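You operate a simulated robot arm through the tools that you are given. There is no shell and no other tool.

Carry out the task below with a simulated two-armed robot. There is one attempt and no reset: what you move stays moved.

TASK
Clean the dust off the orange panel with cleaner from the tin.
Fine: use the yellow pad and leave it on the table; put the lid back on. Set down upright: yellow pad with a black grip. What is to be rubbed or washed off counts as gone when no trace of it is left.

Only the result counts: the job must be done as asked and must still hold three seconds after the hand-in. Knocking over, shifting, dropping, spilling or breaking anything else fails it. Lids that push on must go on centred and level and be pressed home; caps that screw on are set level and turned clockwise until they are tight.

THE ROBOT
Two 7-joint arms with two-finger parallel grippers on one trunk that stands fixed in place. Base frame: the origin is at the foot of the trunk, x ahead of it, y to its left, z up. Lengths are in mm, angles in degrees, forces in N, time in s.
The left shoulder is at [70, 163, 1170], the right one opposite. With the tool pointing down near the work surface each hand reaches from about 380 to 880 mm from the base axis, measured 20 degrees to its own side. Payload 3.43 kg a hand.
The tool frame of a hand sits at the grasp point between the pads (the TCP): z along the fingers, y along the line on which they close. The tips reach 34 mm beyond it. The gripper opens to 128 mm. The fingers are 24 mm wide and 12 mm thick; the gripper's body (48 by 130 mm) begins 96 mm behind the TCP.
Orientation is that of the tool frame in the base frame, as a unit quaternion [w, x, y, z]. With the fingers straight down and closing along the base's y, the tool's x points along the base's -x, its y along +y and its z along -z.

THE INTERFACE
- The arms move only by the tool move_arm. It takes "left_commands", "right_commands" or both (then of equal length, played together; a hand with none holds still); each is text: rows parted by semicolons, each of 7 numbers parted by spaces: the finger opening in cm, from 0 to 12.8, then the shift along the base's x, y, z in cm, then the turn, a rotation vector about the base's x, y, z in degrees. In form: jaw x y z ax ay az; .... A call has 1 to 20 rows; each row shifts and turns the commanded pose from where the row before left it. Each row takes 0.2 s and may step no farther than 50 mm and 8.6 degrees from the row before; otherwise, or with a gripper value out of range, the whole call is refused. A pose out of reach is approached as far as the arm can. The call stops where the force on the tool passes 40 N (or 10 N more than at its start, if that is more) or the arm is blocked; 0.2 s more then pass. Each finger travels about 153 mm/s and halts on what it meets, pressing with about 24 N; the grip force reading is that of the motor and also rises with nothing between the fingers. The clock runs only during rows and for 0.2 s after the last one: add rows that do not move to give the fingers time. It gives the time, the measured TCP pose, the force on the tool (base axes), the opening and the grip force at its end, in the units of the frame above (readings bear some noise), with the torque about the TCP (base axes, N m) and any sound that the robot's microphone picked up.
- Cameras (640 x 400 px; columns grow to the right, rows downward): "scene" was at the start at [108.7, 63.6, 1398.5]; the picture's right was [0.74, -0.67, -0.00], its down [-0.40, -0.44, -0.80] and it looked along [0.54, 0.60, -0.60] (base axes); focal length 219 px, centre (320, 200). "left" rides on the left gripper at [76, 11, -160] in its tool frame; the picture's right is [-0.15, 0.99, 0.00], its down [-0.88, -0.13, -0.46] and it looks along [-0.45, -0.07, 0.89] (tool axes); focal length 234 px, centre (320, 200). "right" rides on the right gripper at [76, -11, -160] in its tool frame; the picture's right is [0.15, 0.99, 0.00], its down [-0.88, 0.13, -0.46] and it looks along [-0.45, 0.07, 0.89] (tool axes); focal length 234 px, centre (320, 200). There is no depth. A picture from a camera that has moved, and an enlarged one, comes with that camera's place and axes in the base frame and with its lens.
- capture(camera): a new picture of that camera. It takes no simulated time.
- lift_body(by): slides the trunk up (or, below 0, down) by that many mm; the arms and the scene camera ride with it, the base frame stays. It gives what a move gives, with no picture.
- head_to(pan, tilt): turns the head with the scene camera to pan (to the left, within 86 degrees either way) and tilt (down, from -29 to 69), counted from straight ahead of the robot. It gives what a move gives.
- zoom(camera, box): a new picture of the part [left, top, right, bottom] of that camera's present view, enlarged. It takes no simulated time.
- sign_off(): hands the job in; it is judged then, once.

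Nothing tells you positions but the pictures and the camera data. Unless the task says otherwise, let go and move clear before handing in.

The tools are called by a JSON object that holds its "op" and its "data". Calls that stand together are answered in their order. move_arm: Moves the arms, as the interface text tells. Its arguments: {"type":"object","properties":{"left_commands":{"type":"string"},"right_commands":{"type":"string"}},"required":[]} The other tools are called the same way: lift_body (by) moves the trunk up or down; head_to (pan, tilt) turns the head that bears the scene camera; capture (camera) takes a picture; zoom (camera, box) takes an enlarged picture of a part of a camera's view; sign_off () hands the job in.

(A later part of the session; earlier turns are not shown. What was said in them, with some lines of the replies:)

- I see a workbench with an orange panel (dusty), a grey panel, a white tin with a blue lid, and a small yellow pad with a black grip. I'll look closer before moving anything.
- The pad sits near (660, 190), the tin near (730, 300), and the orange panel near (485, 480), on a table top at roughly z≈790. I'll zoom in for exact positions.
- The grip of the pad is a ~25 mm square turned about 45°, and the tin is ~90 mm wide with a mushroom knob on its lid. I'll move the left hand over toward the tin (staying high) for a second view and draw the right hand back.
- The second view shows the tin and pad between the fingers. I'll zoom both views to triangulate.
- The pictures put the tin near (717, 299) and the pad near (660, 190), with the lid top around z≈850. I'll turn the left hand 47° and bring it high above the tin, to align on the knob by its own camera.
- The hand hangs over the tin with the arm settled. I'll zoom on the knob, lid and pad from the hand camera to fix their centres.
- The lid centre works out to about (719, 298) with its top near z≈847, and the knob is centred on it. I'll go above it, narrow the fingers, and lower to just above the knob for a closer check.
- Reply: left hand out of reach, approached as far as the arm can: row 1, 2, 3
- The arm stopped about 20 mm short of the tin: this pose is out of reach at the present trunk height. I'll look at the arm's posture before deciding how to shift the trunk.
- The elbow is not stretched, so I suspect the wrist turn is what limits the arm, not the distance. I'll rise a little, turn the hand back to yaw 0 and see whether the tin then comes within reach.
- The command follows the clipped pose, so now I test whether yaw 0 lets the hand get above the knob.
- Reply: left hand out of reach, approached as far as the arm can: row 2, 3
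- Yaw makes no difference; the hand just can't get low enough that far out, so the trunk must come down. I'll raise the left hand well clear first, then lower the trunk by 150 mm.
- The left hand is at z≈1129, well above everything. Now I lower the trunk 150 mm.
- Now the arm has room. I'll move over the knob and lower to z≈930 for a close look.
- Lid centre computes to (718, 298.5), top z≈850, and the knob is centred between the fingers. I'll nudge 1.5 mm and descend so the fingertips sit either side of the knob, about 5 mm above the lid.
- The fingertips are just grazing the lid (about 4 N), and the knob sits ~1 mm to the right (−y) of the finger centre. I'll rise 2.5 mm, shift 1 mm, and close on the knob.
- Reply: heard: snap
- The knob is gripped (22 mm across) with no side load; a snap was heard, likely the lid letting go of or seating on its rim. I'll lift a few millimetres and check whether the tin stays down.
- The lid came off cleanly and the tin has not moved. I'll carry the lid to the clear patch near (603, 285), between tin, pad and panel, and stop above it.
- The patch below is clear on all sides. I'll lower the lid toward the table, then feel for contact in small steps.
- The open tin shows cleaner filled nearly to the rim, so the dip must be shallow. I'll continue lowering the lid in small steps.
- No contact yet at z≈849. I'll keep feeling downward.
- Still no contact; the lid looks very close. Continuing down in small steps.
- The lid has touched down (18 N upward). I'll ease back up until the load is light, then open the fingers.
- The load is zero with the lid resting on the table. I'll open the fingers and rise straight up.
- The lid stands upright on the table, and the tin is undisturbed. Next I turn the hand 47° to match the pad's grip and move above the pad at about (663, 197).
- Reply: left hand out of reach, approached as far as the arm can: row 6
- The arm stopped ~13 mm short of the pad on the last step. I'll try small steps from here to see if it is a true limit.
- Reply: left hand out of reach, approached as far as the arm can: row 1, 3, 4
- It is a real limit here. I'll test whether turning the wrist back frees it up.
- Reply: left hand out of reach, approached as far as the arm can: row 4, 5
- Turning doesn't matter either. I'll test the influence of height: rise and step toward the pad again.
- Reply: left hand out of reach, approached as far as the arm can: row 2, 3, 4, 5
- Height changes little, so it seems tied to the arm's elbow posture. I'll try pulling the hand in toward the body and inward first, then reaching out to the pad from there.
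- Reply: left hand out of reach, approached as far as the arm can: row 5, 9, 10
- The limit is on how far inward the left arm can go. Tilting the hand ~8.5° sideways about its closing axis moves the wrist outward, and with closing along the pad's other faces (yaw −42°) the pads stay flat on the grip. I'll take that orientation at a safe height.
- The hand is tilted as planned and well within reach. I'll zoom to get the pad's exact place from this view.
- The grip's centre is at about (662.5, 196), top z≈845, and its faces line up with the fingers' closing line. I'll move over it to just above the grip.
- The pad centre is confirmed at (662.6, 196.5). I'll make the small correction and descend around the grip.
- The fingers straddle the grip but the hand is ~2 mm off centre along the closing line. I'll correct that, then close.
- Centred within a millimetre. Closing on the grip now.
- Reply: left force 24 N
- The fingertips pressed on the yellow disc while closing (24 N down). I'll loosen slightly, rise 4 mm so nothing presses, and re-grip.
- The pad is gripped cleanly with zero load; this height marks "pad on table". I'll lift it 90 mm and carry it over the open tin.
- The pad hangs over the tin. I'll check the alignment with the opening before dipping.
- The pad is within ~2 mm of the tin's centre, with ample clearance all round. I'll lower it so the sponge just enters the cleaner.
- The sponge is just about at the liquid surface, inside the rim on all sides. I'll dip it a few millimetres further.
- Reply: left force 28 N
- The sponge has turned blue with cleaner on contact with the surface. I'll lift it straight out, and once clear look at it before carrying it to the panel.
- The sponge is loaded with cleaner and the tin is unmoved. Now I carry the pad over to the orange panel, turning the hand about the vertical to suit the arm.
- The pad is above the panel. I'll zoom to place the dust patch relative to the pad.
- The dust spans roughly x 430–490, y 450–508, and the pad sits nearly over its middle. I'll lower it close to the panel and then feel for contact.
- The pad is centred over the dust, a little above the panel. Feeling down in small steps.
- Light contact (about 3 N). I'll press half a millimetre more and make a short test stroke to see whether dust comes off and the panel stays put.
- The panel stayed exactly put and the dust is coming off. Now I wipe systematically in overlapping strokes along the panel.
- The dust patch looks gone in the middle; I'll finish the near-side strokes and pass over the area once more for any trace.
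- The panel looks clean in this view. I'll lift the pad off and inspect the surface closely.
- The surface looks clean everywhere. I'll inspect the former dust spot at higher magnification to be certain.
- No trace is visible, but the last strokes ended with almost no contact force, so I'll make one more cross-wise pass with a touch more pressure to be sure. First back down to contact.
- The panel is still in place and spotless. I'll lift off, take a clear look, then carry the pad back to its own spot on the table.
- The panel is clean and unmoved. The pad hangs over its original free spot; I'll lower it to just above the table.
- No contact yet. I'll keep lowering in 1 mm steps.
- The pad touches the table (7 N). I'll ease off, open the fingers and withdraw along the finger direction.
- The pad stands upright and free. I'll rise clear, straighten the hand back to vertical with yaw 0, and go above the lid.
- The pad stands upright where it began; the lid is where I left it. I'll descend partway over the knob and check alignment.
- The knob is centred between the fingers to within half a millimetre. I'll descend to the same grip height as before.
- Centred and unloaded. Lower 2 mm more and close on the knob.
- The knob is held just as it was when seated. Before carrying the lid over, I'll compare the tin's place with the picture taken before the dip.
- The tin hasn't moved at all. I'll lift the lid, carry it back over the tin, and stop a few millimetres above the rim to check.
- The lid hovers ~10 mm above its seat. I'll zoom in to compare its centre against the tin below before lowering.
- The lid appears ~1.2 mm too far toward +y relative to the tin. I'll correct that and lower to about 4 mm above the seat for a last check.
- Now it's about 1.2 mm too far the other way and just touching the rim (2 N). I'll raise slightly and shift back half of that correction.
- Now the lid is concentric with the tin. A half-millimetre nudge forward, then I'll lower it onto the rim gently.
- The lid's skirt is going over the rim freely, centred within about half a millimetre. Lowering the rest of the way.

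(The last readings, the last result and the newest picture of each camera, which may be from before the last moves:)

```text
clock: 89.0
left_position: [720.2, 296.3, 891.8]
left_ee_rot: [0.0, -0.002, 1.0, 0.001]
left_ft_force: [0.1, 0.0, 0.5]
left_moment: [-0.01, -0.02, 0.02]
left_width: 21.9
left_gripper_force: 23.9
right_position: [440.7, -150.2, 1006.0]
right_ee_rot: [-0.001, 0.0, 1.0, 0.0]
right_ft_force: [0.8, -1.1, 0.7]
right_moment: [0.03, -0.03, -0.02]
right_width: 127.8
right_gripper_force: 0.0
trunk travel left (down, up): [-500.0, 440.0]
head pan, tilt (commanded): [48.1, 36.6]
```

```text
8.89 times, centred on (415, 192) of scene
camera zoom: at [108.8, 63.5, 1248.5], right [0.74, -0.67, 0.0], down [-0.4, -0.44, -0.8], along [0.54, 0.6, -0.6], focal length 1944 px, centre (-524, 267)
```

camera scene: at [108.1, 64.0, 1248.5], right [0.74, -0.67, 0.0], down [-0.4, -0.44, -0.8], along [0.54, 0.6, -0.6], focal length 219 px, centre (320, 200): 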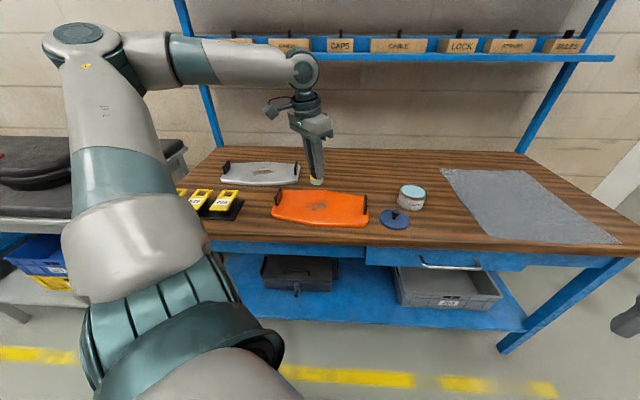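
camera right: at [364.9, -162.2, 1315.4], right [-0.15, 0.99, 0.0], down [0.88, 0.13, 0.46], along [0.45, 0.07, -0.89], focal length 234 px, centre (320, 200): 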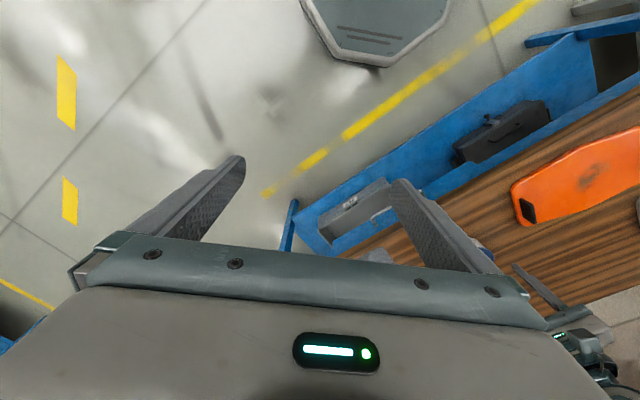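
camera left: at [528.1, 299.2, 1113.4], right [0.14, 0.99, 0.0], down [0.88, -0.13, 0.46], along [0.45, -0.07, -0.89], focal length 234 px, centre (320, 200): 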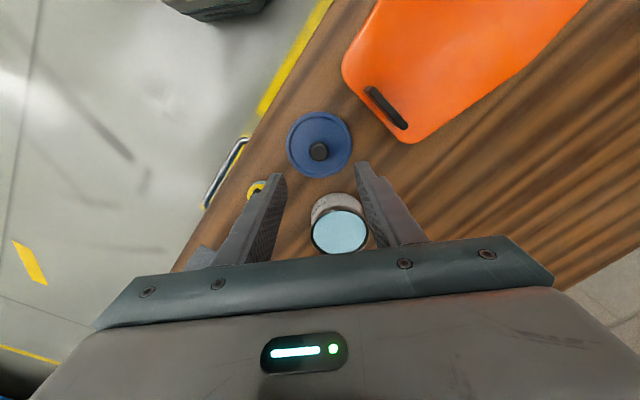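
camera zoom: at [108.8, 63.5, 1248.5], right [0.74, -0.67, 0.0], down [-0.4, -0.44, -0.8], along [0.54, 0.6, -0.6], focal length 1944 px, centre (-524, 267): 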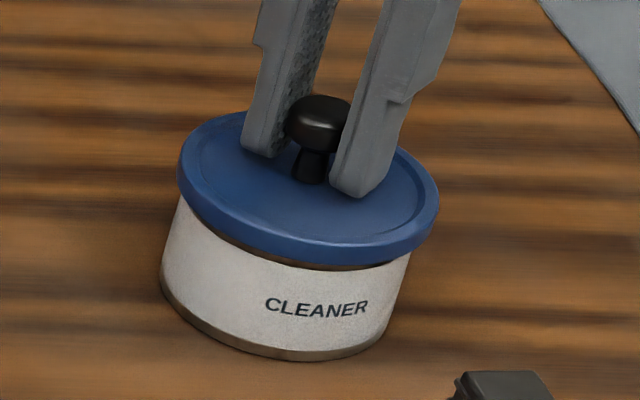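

Nearly home. I'll keep pressing down in small steps until it seats.

{"op": "move_arm", "data": {"left_commands": "0 0 0 -0.1 0 0 0; 0 0 0 -0.1 0 0 0; 0 0 0 0 0 0 0"}}

{"op": "zoom", "data": {"camera": "scene", "box": [395, 170, 435, 215]}}

```text
clock: 89.8
left_position: [719.3, 297.2, 890.8]
left_ee_rot: [0.001, 0.0, 1.0, 0.0]
left_ft_force: [0.6, 0.1, 8.6]
left_moment: [-0.01, 0.09, 0.02]
left_width: 22.3
left_gripper_force: 23.8
right_position: [439.2, -150.6, 1007.0]
right_ee_rot: [0.0, 0.0, 1.0, 0.0]
right_ft_force: [0.3, -0.5, -0.3]
right_moment: [-0.01, 0.0, -0.01]
right_width: 127.9
right_gripper_force: 0.0
trunk travel left (down, up): [-500.0, 440.0]
head pan, tilt (commanded): [48.1, 36.6]
```

```text
8.89 times, centred on (415, 192) of scene
camera zoom: at [107.8, 63.1, 1248.7], right [0.74, -0.67, 0.0], down [-0.4, -0.44, -0.8], along [0.54, 0.6, -0.6], focal length 1944 px, centre (-524, 267)
```

zoom: 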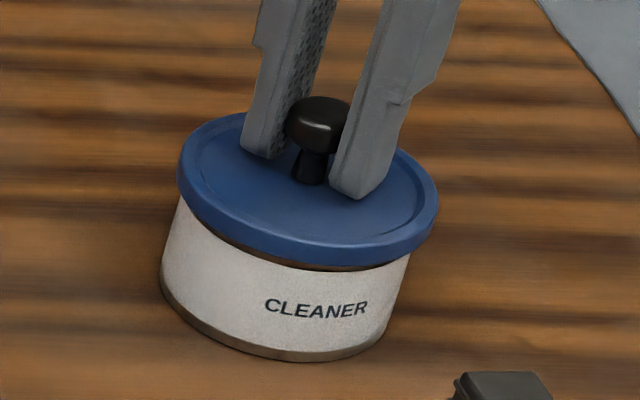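

Resistance begins (9 N). I'll press on until it snaps home.

{"op": "move_arm", "data": {"left_commands": "0 0 0 -0.1 0 0 0; 0 0 0 -0.1 0 0 0; 0 0 0 0 0 0 0; 0 0 0 0 0 0 0"}}

{"op": "zoom", "data": {"camera": "scene", "box": [395, 170, 435, 215]}}

```text
clock: 90.8
left_position: [718.6, 298.0, 889.7]
left_ee_rot: [0.003, -0.001, 1.0, 0.0]
left_ft_force: [6.4, 2.9, 24.7]
left_moment: [0.07, -0.19, -0.01]
left_width: 22.4
left_gripper_force: 24.1
right_position: [438.9, -151.2, 1007.1]
right_ee_rot: [0.002, 0.0, 1.0, -0.001]
right_ft_force: [-0.2, -0.9, 0.0]
right_moment: [0.01, -0.01, 0.02]
right_width: 127.9
right_gripper_force: 0.1
trunk travel left (down, up): [-500.0, 440.0]
head pan, tilt (commanded): [48.1, 36.6]
```

```text
8.89 times, centred on (415, 192) of scene
camera zoom: at [106.7, 62.7, 1248.9], right [0.74, -0.67, 0.0], down [-0.4, -0.44, -0.8], along [0.54, 0.6, -0.6], focal length 1944 px, centre (-524, 267)
```

zoom: 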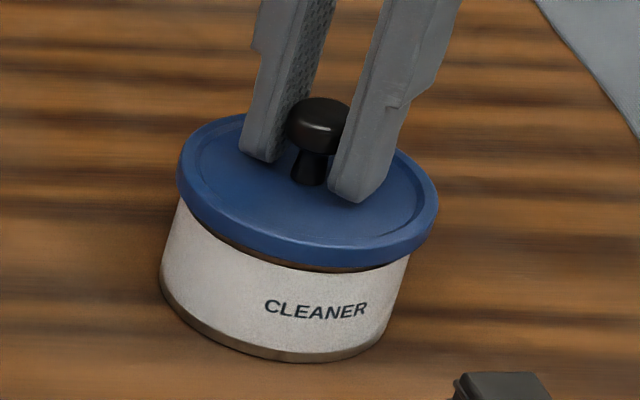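

At 25 N the lid sits as low as it did originally. No snap was reported, so I'll press a bit harder, staying under the 40 N stop.

{"op": "move_arm", "data": {"left_commands": "0 0 0 -0.06 0 0 0; 0 0 0 -0.06 0 0 0; 0 0 0 0 0 0 0; 0 0 0 0 0 0 0"}}

{"op": "zoom", "data": {"camera": "scene", "box": [395, 170, 435, 215]}}

{"op": "zoom", "data": {"camera": "left", "box": [240, 110, 400, 230]}}

```text
clock: 91.8
left_position: [718.9, 297.3, 888.7]
left_ee_rot: [0.002, -0.001, 1.0, -0.001]
left_ft_force: [9.8, 4.4, 29.2]
left_moment: [0.04, -0.29, 0.02]
left_width: 22.2
left_gripper_force: 23.9
right_position: [438.9, -151.4, 1007.6]
right_ee_rot: [0.002, -0.001, 1.0, -0.001]
right_ft_force: [0.3, 0.3, -0.4]
right_moment: [0.02, 0.01, -0.02]
right_width: 128.0
right_gripper_force: 0.0
trunk travel left (down, up): [-500.0, 440.0]
head pan, tilt (commanded): [48.1, 36.6]
```

```text
8.89 times, centred on (415, 192) of scene
camera zoom: at [106.6, 62.6, 1248.8], right [0.74, -0.67, 0.0], down [-0.4, -0.44, -0.8], along [0.54, 0.6, -0.6], focal length 1944 px, centre (-524, 267)
```

zoom: 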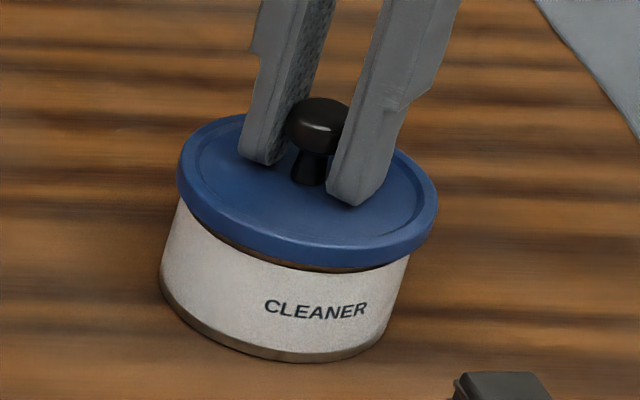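

```text
3.33 times, centred on (320, 170) of left
camera zoom: at [641.4, 309.6, 1046.6], right [0.15, 0.99, 0.0], down [0.88, -0.13, 0.46], along [0.45, -0.07, -0.89], focal length 781 px, centre (320, 300)
```

zoom: 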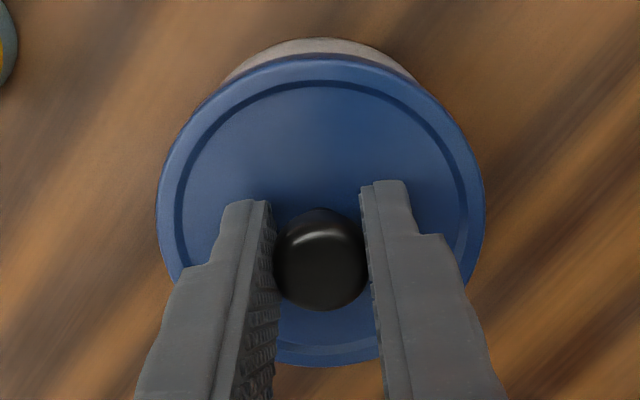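

The fingers are starting to slip on the knob with some side load, so I'll ease off, let go, and afterwards press squarely on top of the knob with closed fingers.

{"op": "move_arm", "data": {"left_commands": "0 0 0 0.15 0 0 0; 0 0 0 0.15 0 0 0; 3 0 0 0 0 0 0; 6 0 0 0 0 0 0; 6 0 0 0 0 0 0; 6 0 0 0 0 0 0"}}

{"op": "zoom", "data": {"camera": "scene", "box": [395, 170, 435, 215]}}

{"op": "zoom", "data": {"camera": "left", "box": [240, 110, 400, 230]}}

```text
clock: 93.2
left_position: [717.3, 298.4, 889.4]
left_ee_rot: [0.0, -0.001, 1.0, 0.0]
left_ft_force: [-4.1, 2.1, 8.5]
left_moment: [-0.02, 0.12, -0.07]
left_width: 57.9
left_gripper_force: 0.1
right_position: [439.0, -150.1, 1006.0]
right_ee_rot: [0.001, 0.0, 1.0, 0.0]
right_ft_force: [-0.3, -0.2, 0.0]
right_moment: [-0.01, 0.06, 0.02]
right_width: 127.8
right_gripper_force: 0.1
trunk travel left (down, up): [-500.0, 440.0]
head pan, tilt (commanded): [48.1, 36.6]
```

```text
8.89 times, centred on (415, 192) of scene
camera zoom: at [107.1, 63.3, 1248.6], right [0.74, -0.67, 0.0], down [-0.4, -0.44, -0.8], along [0.54, 0.6, -0.6], focal length 1944 px, centre (-524, 267)
```

zoom: 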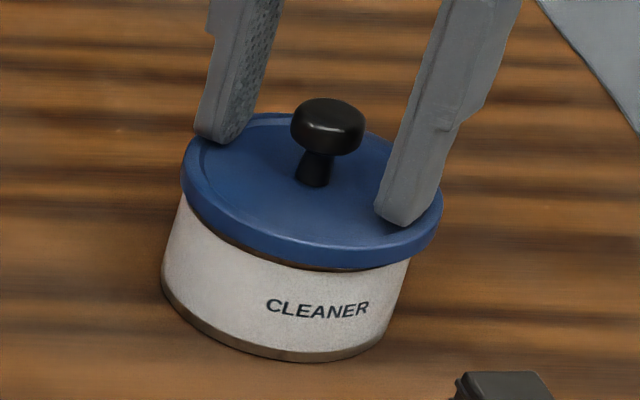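

```text
3.33 times, centred on (320, 170) of left
camera zoom: at [641.7, 309.9, 1047.2], right [0.15, 0.99, 0.0], down [0.88, -0.13, 0.46], along [0.45, -0.07, -0.89], focal length 781 px, centre (320, 300)
```

zoom: 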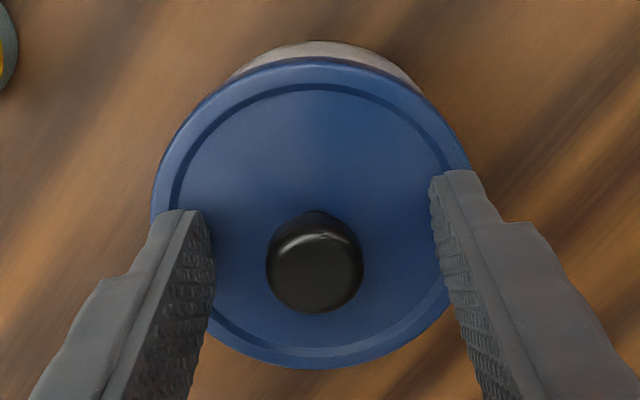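

The fingertips are grazing the lid, so I'll rise straight up clear of it and look at how it sits.

{"op": "move_arm", "data": {"left_commands": "5.8 0 0 0.5 0 0 0; 5.8 0 0 1 0 0 0; 5.8 0 0 2 0 0 0; 5.8 0 0 3 0 0 0; 5.8 0 0 0 0 0 0; 5.8 0 0 0 0 0 0"}}

{"op": "zoom", "data": {"camera": "scene", "box": [395, 170, 435, 215]}}

{"op": "zoom", "data": {"camera": "left", "box": [240, 80, 400, 200]}}

```text
clock: 94.5
left_position: [717.4, 297.7, 954.6]
left_ee_rot: [0.0, -0.001, 1.0, 0.0]
left_ft_force: [-0.4, -0.5, 0.5]
left_moment: [0.02, 0.01, 0.02]
left_width: 57.9
left_gripper_force: 0.0
right_position: [440.1, -149.5, 1005.4]
right_ee_rot: [0.0, 0.0, 1.0, 0.0]
right_ft_force: [0.4, 0.6, 0.2]
right_moment: [0.0, -0.01, 0.01]
right_width: 127.8
right_gripper_force: 0.1
trunk travel left (down, up): [-500.0, 440.0]
head pan, tilt (commanded): [48.1, 36.6]
heard: snap
```

```text
8.89 times, centred on (415, 192) of scene
camera zoom: at [108.5, 63.4, 1248.5], right [0.74, -0.67, 0.0], down [-0.4, -0.44, -0.8], along [0.54, 0.6, -0.6], focal length 1944 px, centre (-524, 267)
```

zoom: 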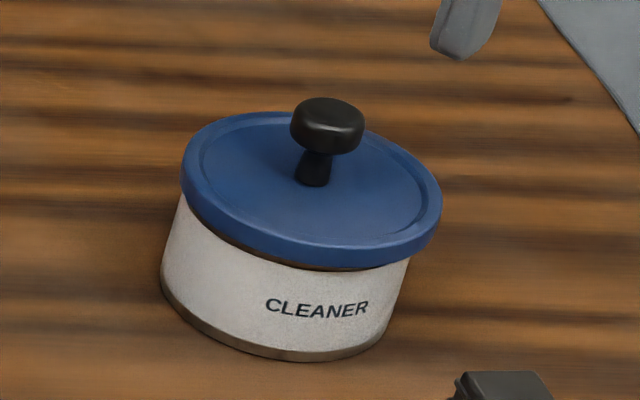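

```text
3.33 times, centred on (320, 140) of left
camera zoom: at [641.8, 310.1, 1112.9], right [0.15, 0.99, 0.0], down [0.88, -0.13, 0.46], along [0.45, -0.07, -0.89], focal length 781 px, centre (320, 400)
```

zoom: 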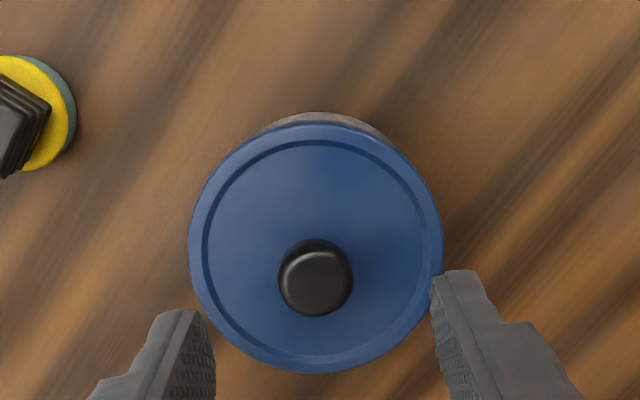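

A snap was heard as the hand came up. I need to see whether the lid is fully seated, so I'll compare it with the original view from the same box.

{"op": "zoom", "data": {"camera": "scene", "box": [380, 150, 460, 220]}}

{"op": "zoom", "data": {"camera": "scene", "box": [398, 192, 434, 214]}}

```text
5.71 times, centred on (420, 185) of scene
camera zoom: at [108.5, 63.4, 1248.5], right [0.74, -0.67, 0.0], down [-0.4, -0.44, -0.8], along [0.54, 0.6, -0.6], focal length 1250 px, centre (-251, 286)
```

zoom: 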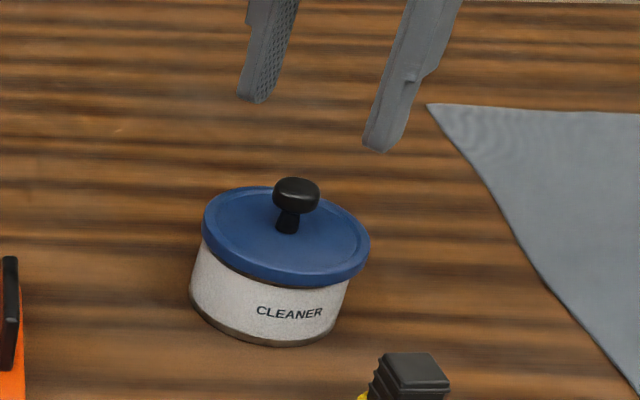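

```text
16.00 times, centred on (416, 203) of scene
camera zoom: at [108.5, 63.4, 1248.5], right [0.74, -0.67, 0.0], down [-0.4, -0.44, -0.8], along [0.54, 0.6, -0.6], focal length 3499 px, centre (-1216, 152)
```

zoom: 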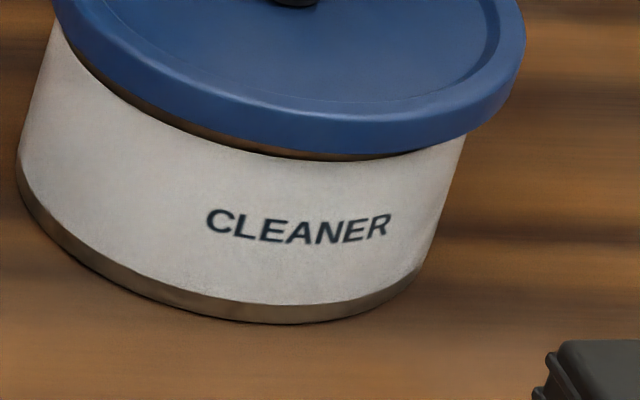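

Height-wise the lid matches its original seated position. To be sure it is pressed home, I'll close the fingers and press squarely on the knob's top; first I centre above it and come near.

{"op": "move_arm", "data": {"left_commands": "3 0.1 -0.16 0 0 0 0; 0 0 0 0 0 0 0; 0 0 0 -1.5 0 0 0; 0 0 0 -1 0 0 0; 0 0 0 0 0 0 0; 0 0 0 0 0 0 0"}}

{"op": "zoom", "data": {"camera": "left", "box": [240, 80, 400, 200]}}

{"op": "zoom", "data": {"camera": "scene", "box": [395, 160, 435, 215]}}

```text
clock: 96.0
left_position: [720.2, 296.6, 929.8]
left_ee_rot: [0.0, -0.001, 1.0, 0.0]
left_ft_force: [0.2, -0.4, 0.5]
left_moment: [-0.02, 0.01, -0.02]
left_width: 0.0
left_gripper_force: 24.2
right_position: [439.6, -151.4, 1005.7]
right_ee_rot: [0.0, 0.0, 1.0, 0.0]
right_ft_force: [0.1, 0.3, 0.4]
right_moment: [0.02, 0.0, 0.01]
right_width: 128.0
right_gripper_force: 0.1
trunk travel left (down, up): [-500.0, 440.0]
head pan, tilt (commanded): [48.1, 36.6]
```

```text
3.33 times, centred on (320, 140) of left
camera zoom: at [644.1, 308.7, 1087.0], right [0.15, 0.99, 0.0], down [0.88, -0.13, 0.46], along [0.45, -0.07, -0.89], focal length 781 px, centre (320, 400)
```

zoom: 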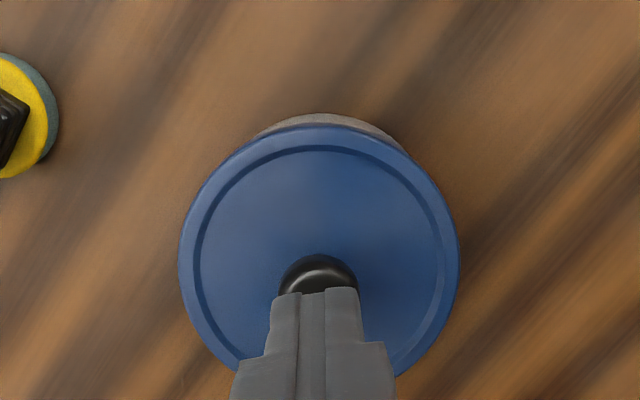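

```text
7.27 times, centred on (415, 188) of scene
camera zoom: at [108.8, 63.5, 1248.5], right [0.74, -0.67, 0.0], down [-0.4, -0.44, -0.8], along [0.54, 0.6, -0.6], focal length 1590 px, centre (-371, 291)
```

zoom: 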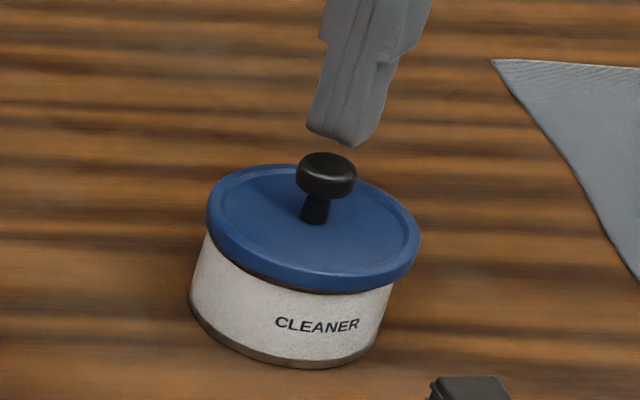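

The closed fingertips are just above the knob, ~1.5 mm too far forward. I'll correct and press down gradually.

{"op": "move_arm", "data": {"left_commands": "0 -0.15 0 0 0 0 0; 0 0 0 -0.7 0 0 0; 0 0 0 -0.2 0 0 0; 0 0 0 0 0 0 0; 0 0 0 0 0 0 0"}}

{"op": "zoom", "data": {"camera": "scene", "box": [395, 160, 435, 215]}}

```text
clock: 97.2
left_position: [719.4, 296.8, 921.0]
left_ee_rot: [-0.001, -0.001, 1.0, 0.001]
left_ft_force: [-0.5, 0.5, -0.1]
left_moment: [-0.01, -0.01, -0.01]
left_width: 0.0
left_gripper_force: 24.2
right_position: [440.7, -150.1, 1006.3]
right_ee_rot: [0.0, 0.0, 1.0, 0.0]
right_ft_force: [0.1, -0.7, -0.1]
right_moment: [0.02, 0.05, 0.0]
right_width: 127.8
right_gripper_force: 0.0
trunk travel left (down, up): [-500.0, 440.0]
head pan, tilt (commanded): [48.1, 36.6]
```

```text
7.27 times, centred on (415, 188) of scene
camera zoom: at [108.7, 63.5, 1248.5], right [0.74, -0.67, 0.0], down [-0.4, -0.44, -0.8], along [0.54, 0.6, -0.6], focal length 1590 px, centre (-371, 291)
```

zoom: 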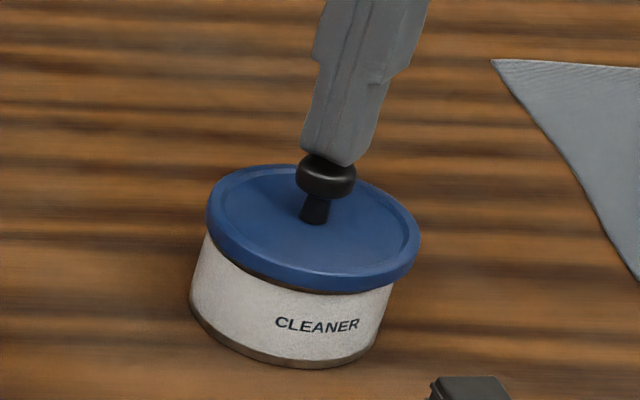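

The tips are right over the knob. Pressing down in small steps.

{"op": "move_arm", "data": {"left_commands": "0 0 0 -0.1 0 0 0; 0 0 0 -0.1 0 0 0; 0 0 0 -0.1 0 0 0; 0 0 0 0 0 0 0"}}

```text
clock: 98.2
left_position: [718.1, 295.4, 917.4]
left_ee_rot: [0.0, -0.001, 1.0, 0.0]
left_ft_force: [0.2, 0.2, -0.3]
left_moment: [-0.01, 0.04, -0.02]
left_width: 0.0
left_gripper_force: 24.6
right_position: [440.4, -149.8, 1005.9]
right_ee_rot: [-0.001, 0.0, 1.0, -0.001]
right_ft_force: [-0.2, 0.2, -0.7]
right_moment: [-0.03, -0.04, -0.01]
right_width: 128.0
right_gripper_force: 0.1
trunk travel left (down, up): [-500.0, 440.0]
head pan, tilt (commanded): [48.1, 36.6]
```

{"op": "move_arm", "data": {"left_commands": "0 0 0 -0.1 0 0 0; 0 0 0 -0.1 0 0 0; 0 0 0 -0.1 0 0 0; 0 0 0 0 0 0 0"}}

```text
clock: 99.2
left_position: [719.0, 297.2, 916.6]
left_ee_rot: [0.002, 0.0, 1.0, 0.001]
left_ft_force: [5.5, 1.9, 12.0]
left_moment: [0.05, -0.16, 0.01]
left_width: 0.0
left_gripper_force: 23.8
right_position: [440.2, -151.6, 1007.0]
right_ee_rot: [0.0, -0.001, 1.0, 0.0]
right_ft_force: [0.1, -0.1, -0.3]
right_moment: [0.03, 0.0, -0.01]
right_width: 128.0
right_gripper_force: 0.0
trunk travel left (down, up): [-500.0, 440.0]
head pan, tilt (commanded): [48.1, 36.6]
```

Contact on the knob top (12 N). I'll press further while nudging to cancel the side load.

{"op": "move_arm", "data": {"left_commands": "0 0.05 0.02 -0.1 0 0 0; 0 0.05 0.02 -0.1 0 0 0; 0 0 0 0 0 0 0; 0 0 0 0 0 0 0"}}

{"op": "zoom", "data": {"camera": "scene", "box": [395, 160, 435, 215]}}

```text
clock: 100.2
left_position: [718.3, 295.5, 916.6]
left_ee_rot: [0.002, -0.001, 1.0, 0.0]
left_ft_force: [6.0, 3.2, 28.4]
left_moment: [0.11, -0.25, -0.05]
left_width: 0.0
left_gripper_force: 23.8
right_position: [437.5, -151.2, 1007.5]
right_ee_rot: [0.002, -0.001, 1.0, 0.002]
right_ft_force: [0.6, 0.5, 0.8]
right_moment: [-0.03, 0.0, 0.02]
right_width: 128.0
right_gripper_force: 0.2
trunk travel left (down, up): [-500.0, 440.0]
head pan, tilt (commanded): [48.1, 36.6]
```

```text
7.27 times, centred on (415, 188) of scene
camera zoom: at [106.2, 62.5, 1249.0], right [0.74, -0.67, 0.0], down [-0.4, -0.44, -0.8], along [0.54, 0.6, -0.59], focal length 1590 px, centre (-371, 291)
```

zoom: 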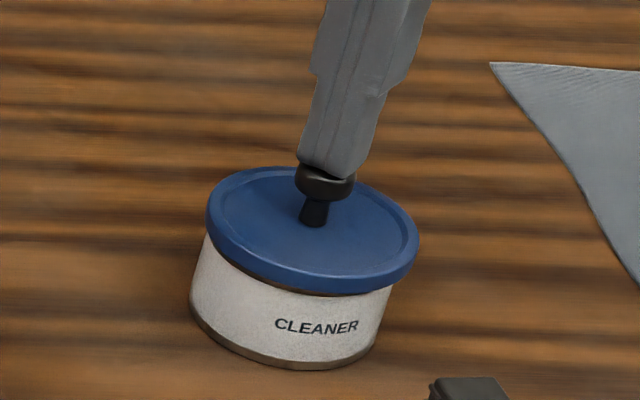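

{"op": "move_arm", "data": {"left_commands": "0 0.05 0.02 -0.09 0 0 0; 0 0 0 0 0 0 0; 0 0 0 0 0 0 0"}}

{"op": "zoom", "data": {"camera": "scene", "box": [398, 192, 434, 214]}}

```text
clock: 101.0
left_position: [718.5, 295.6, 916.1]
left_ee_rot: [0.004, -0.001, 1.0, 0.0]
left_ft_force: [6.7, 2.7, 36.6]
left_moment: [0.13, -0.28, 0.04]
left_width: 0.0
left_gripper_force: 24.8
right_position: [437.4, -151.5, 1007.5]
right_ee_rot: [0.002, 0.001, 1.0, 0.001]
right_ft_force: [-0.2, 0.0, 0.2]
right_moment: [0.01, 0.0, 0.01]
right_width: 128.2
right_gripper_force: 0.0
trunk travel left (down, up): [-500.0, 440.0]
head pan, tilt (commanded): [48.1, 36.6]
```

```text
16.00 times, centred on (416, 203) of scene
camera zoom: at [105.3, 62.2, 1249.0], right [0.74, -0.67, 0.0], down [-0.4, -0.44, -0.8], along [0.54, 0.6, -0.59], focal length 3499 px, centre (-1216, 152)
```

zoom: 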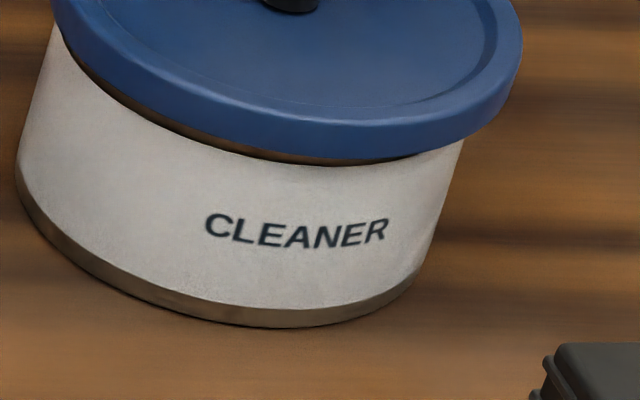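

At 37 N the lid doesn't move any further relative to the tin: it is at its stop. I'll release the pressure slowly and listen.

{"op": "move_arm", "data": {"left_commands": "0 0 0 0.2 0 0 0; 0 0 0 0.2 0 0 0; 0 0 0 0.3 0 0 0; 0 0 0 0.5 0 0 0; 0 0 0 0 0 0 0"}}

{"op": "zoom", "data": {"camera": "scene", "box": [398, 192, 434, 214]}}

{"op": "zoom", "data": {"camera": "scene", "box": [395, 160, 435, 215]}}

```text
clock: 102.2
left_position: [720.0, 296.5, 922.0]
left_ee_rot: [-0.002, -0.001, 1.0, 0.001]
left_ft_force: [1.5, -0.3, 0.4]
left_moment: [-0.02, 0.03, -0.01]
left_width: 0.0
left_gripper_force: 23.8
right_position: [440.7, -149.9, 1006.6]
right_ee_rot: [0.0, 0.0, 1.0, 0.0]
right_ft_force: [-0.5, -0.2, -0.6]
right_moment: [-0.03, 0.0, -0.04]
right_width: 128.0
right_gripper_force: 0.0
trunk travel left (down, up): [-500.0, 440.0]
head pan, tilt (commanded): [48.1, 36.6]
```

```text
16.00 times, centred on (416, 203) of scene
camera zoom: at [108.5, 63.3, 1248.4], right [0.74, -0.67, 0.0], down [-0.4, -0.44, -0.8], along [0.54, 0.6, -0.6], focal length 3499 px, centre (-1216, 152)
```

zoom: 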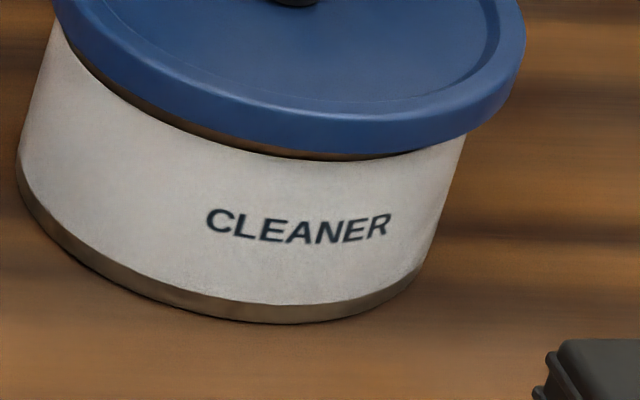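

```text
7.27 times, centred on (415, 188) of scene
camera zoom: at [108.5, 63.3, 1248.4], right [0.74, -0.67, 0.0], down [-0.4, -0.44, -0.8], along [0.54, 0.6, -0.6], focal length 1590 px, centre (-371, 291)
```

zoom: 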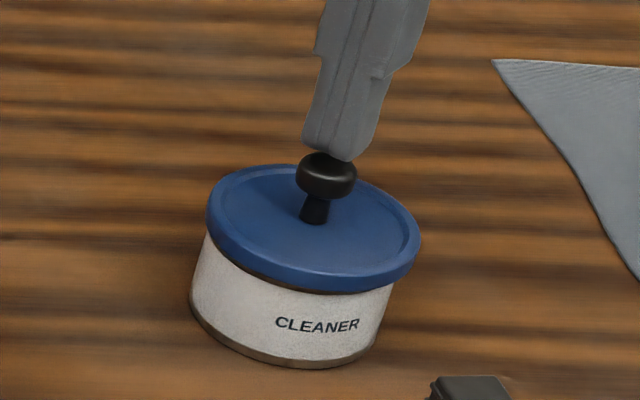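

No change and no sound on release: the lid is fully home, level and centred. I'll withdraw the hand well clear and take a final look at everything.

{"op": "move_arm", "data": {"left_commands": "0 0 0 2 0 0 0; 0 0 0 4 0 0 0; 0 0 0 4 0 0 0; 2 -2 1 4 0 0 0; 4 -4 2 2 0 0 0; 6 -4 2 0 0 0 0; 6 -4 2 0 0 0 0; 6 0 0 0 0 0 0; 6 0 0 0 0 0 0"}}

{"op": "capture", "data": {"camera": "scene"}}

{"op": "zoom", "data": {"camera": "scene", "box": [260, 160, 460, 250]}}

{"op": "zoom", "data": {"camera": "scene", "box": [390, 175, 454, 240]}}

{"op": "capture", "data": {"camera": "left"}}

```text
clock: 104.2
left_position: [567.5, 373.6, 1084.4]
left_ee_rot: [-0.001, 0.0, 1.0, 0.0]
left_ft_force: [0.0, 0.9, -0.2]
left_moment: [0.0, -0.03, -0.04]
left_width: 60.0
left_gripper_force: 0.1
left hand out of reach, approached as far as the arm can: row 2, 3
right_position: [438.9, -150.1, 1008.0]
right_ee_rot: [0.0, 0.0, 1.0, 0.0]
right_ft_force: [-0.5, 0.2, -0.3]
right_moment: [-0.03, -0.03, -0.02]
right_width: 127.9
right_gripper_force: 0.0
trunk travel left (down, up): [-500.0, 440.0]
head pan, tilt (commanded): [48.1, 36.6]
```

```text
taken
camera scene: at [108.0, 63.8, 1248.6], right [0.74, -0.67, 0.0], down [-0.4, -0.44, -0.8], along [0.54, 0.6, -0.6], focal length 219 px, centre (320, 200)
```

scene: 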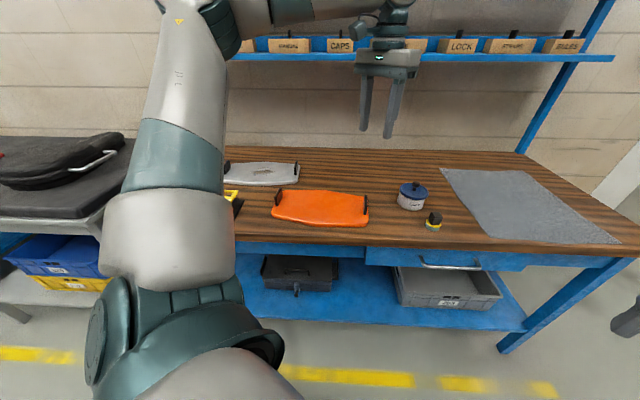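

```text
3.20 times, centred on (360, 205) of scene
camera zoom: at [108.0, 63.8, 1248.6], right [0.74, -0.67, 0.0], down [-0.4, -0.44, -0.8], along [0.54, 0.6, -0.6], focal length 700 px, centre (192, 184)
```

zoom: 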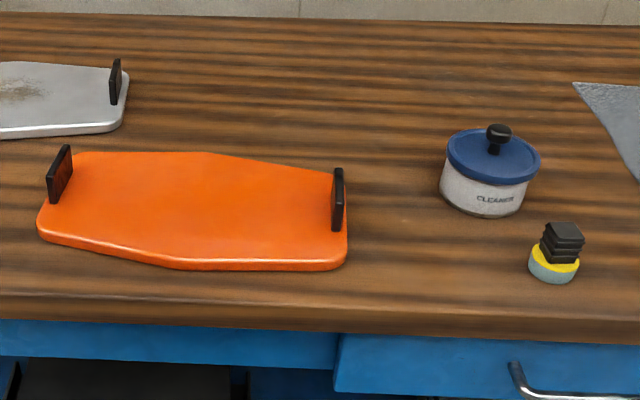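

```text
6.15 times, centred on (422, 208) of scene
camera zoom: at [108.0, 63.8, 1248.6], right [0.74, -0.67, 0.0], down [-0.4, -0.44, -0.8], along [0.54, 0.6, -0.6], focal length 1346 px, centre (-308, 154)
```

zoom: 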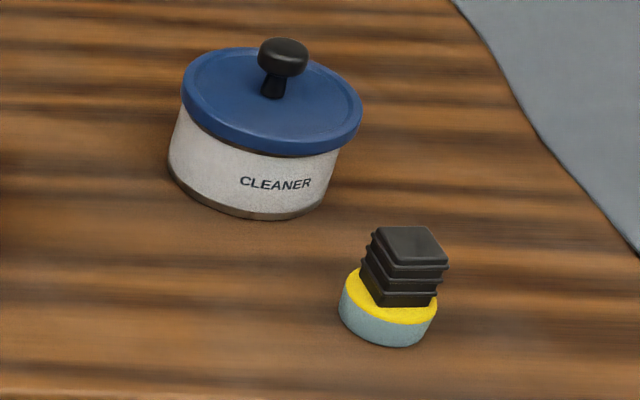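

```text
taken
camera left: at [491.6, 386.3, 1241.3], right [0.15, 0.99, 0.0], down [0.88, -0.13, 0.46], along [0.45, -0.07, -0.89], focal length 234 px, centre (320, 200)
```

left: 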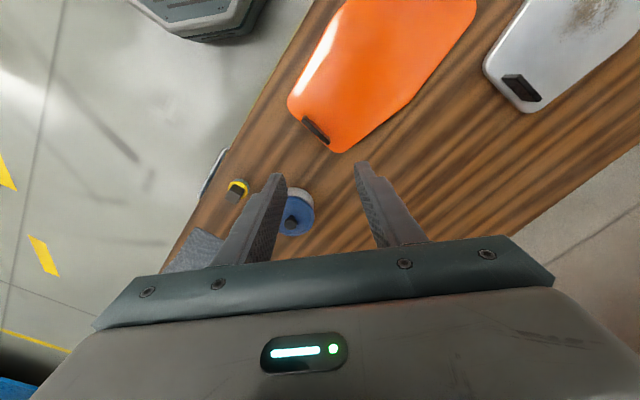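

Everything is in its final state: the panel is spotless and unmoved. The pad stands upright on the table and the lid is pressed home on the tin. Both hands are clear, so I'm handing in.

{"op": "sign_off", "data": {}}

```text
The job is handed in.
```

I wiped the orange panel with the yellow pad and cleaner from the tin. No dust was visible on the close-up pictures afterwards.

- **Panel:** I went over the dusty area in two overlapping passes. The panel did not move while I wiped it.
- **Pad:** it stands upright on the table, back in its original spot. The sponge is still blue with cleaner.
- **Tin:** the lid is back on, about 1 mm off centre by the pictures, and the tin has not shifted. I pressed the knob from above with about 37 N and the lid moved no further.
- **Not confirmed:** I heard a snap as my fingers came off the lid, before that press, and none during it. I take the lid to be home because it sits as low as it did at the start, but I could not confirm that it latched.

I lowered the trunk 150 mm to reach the tin and left it there. Both hands are clear of the table.
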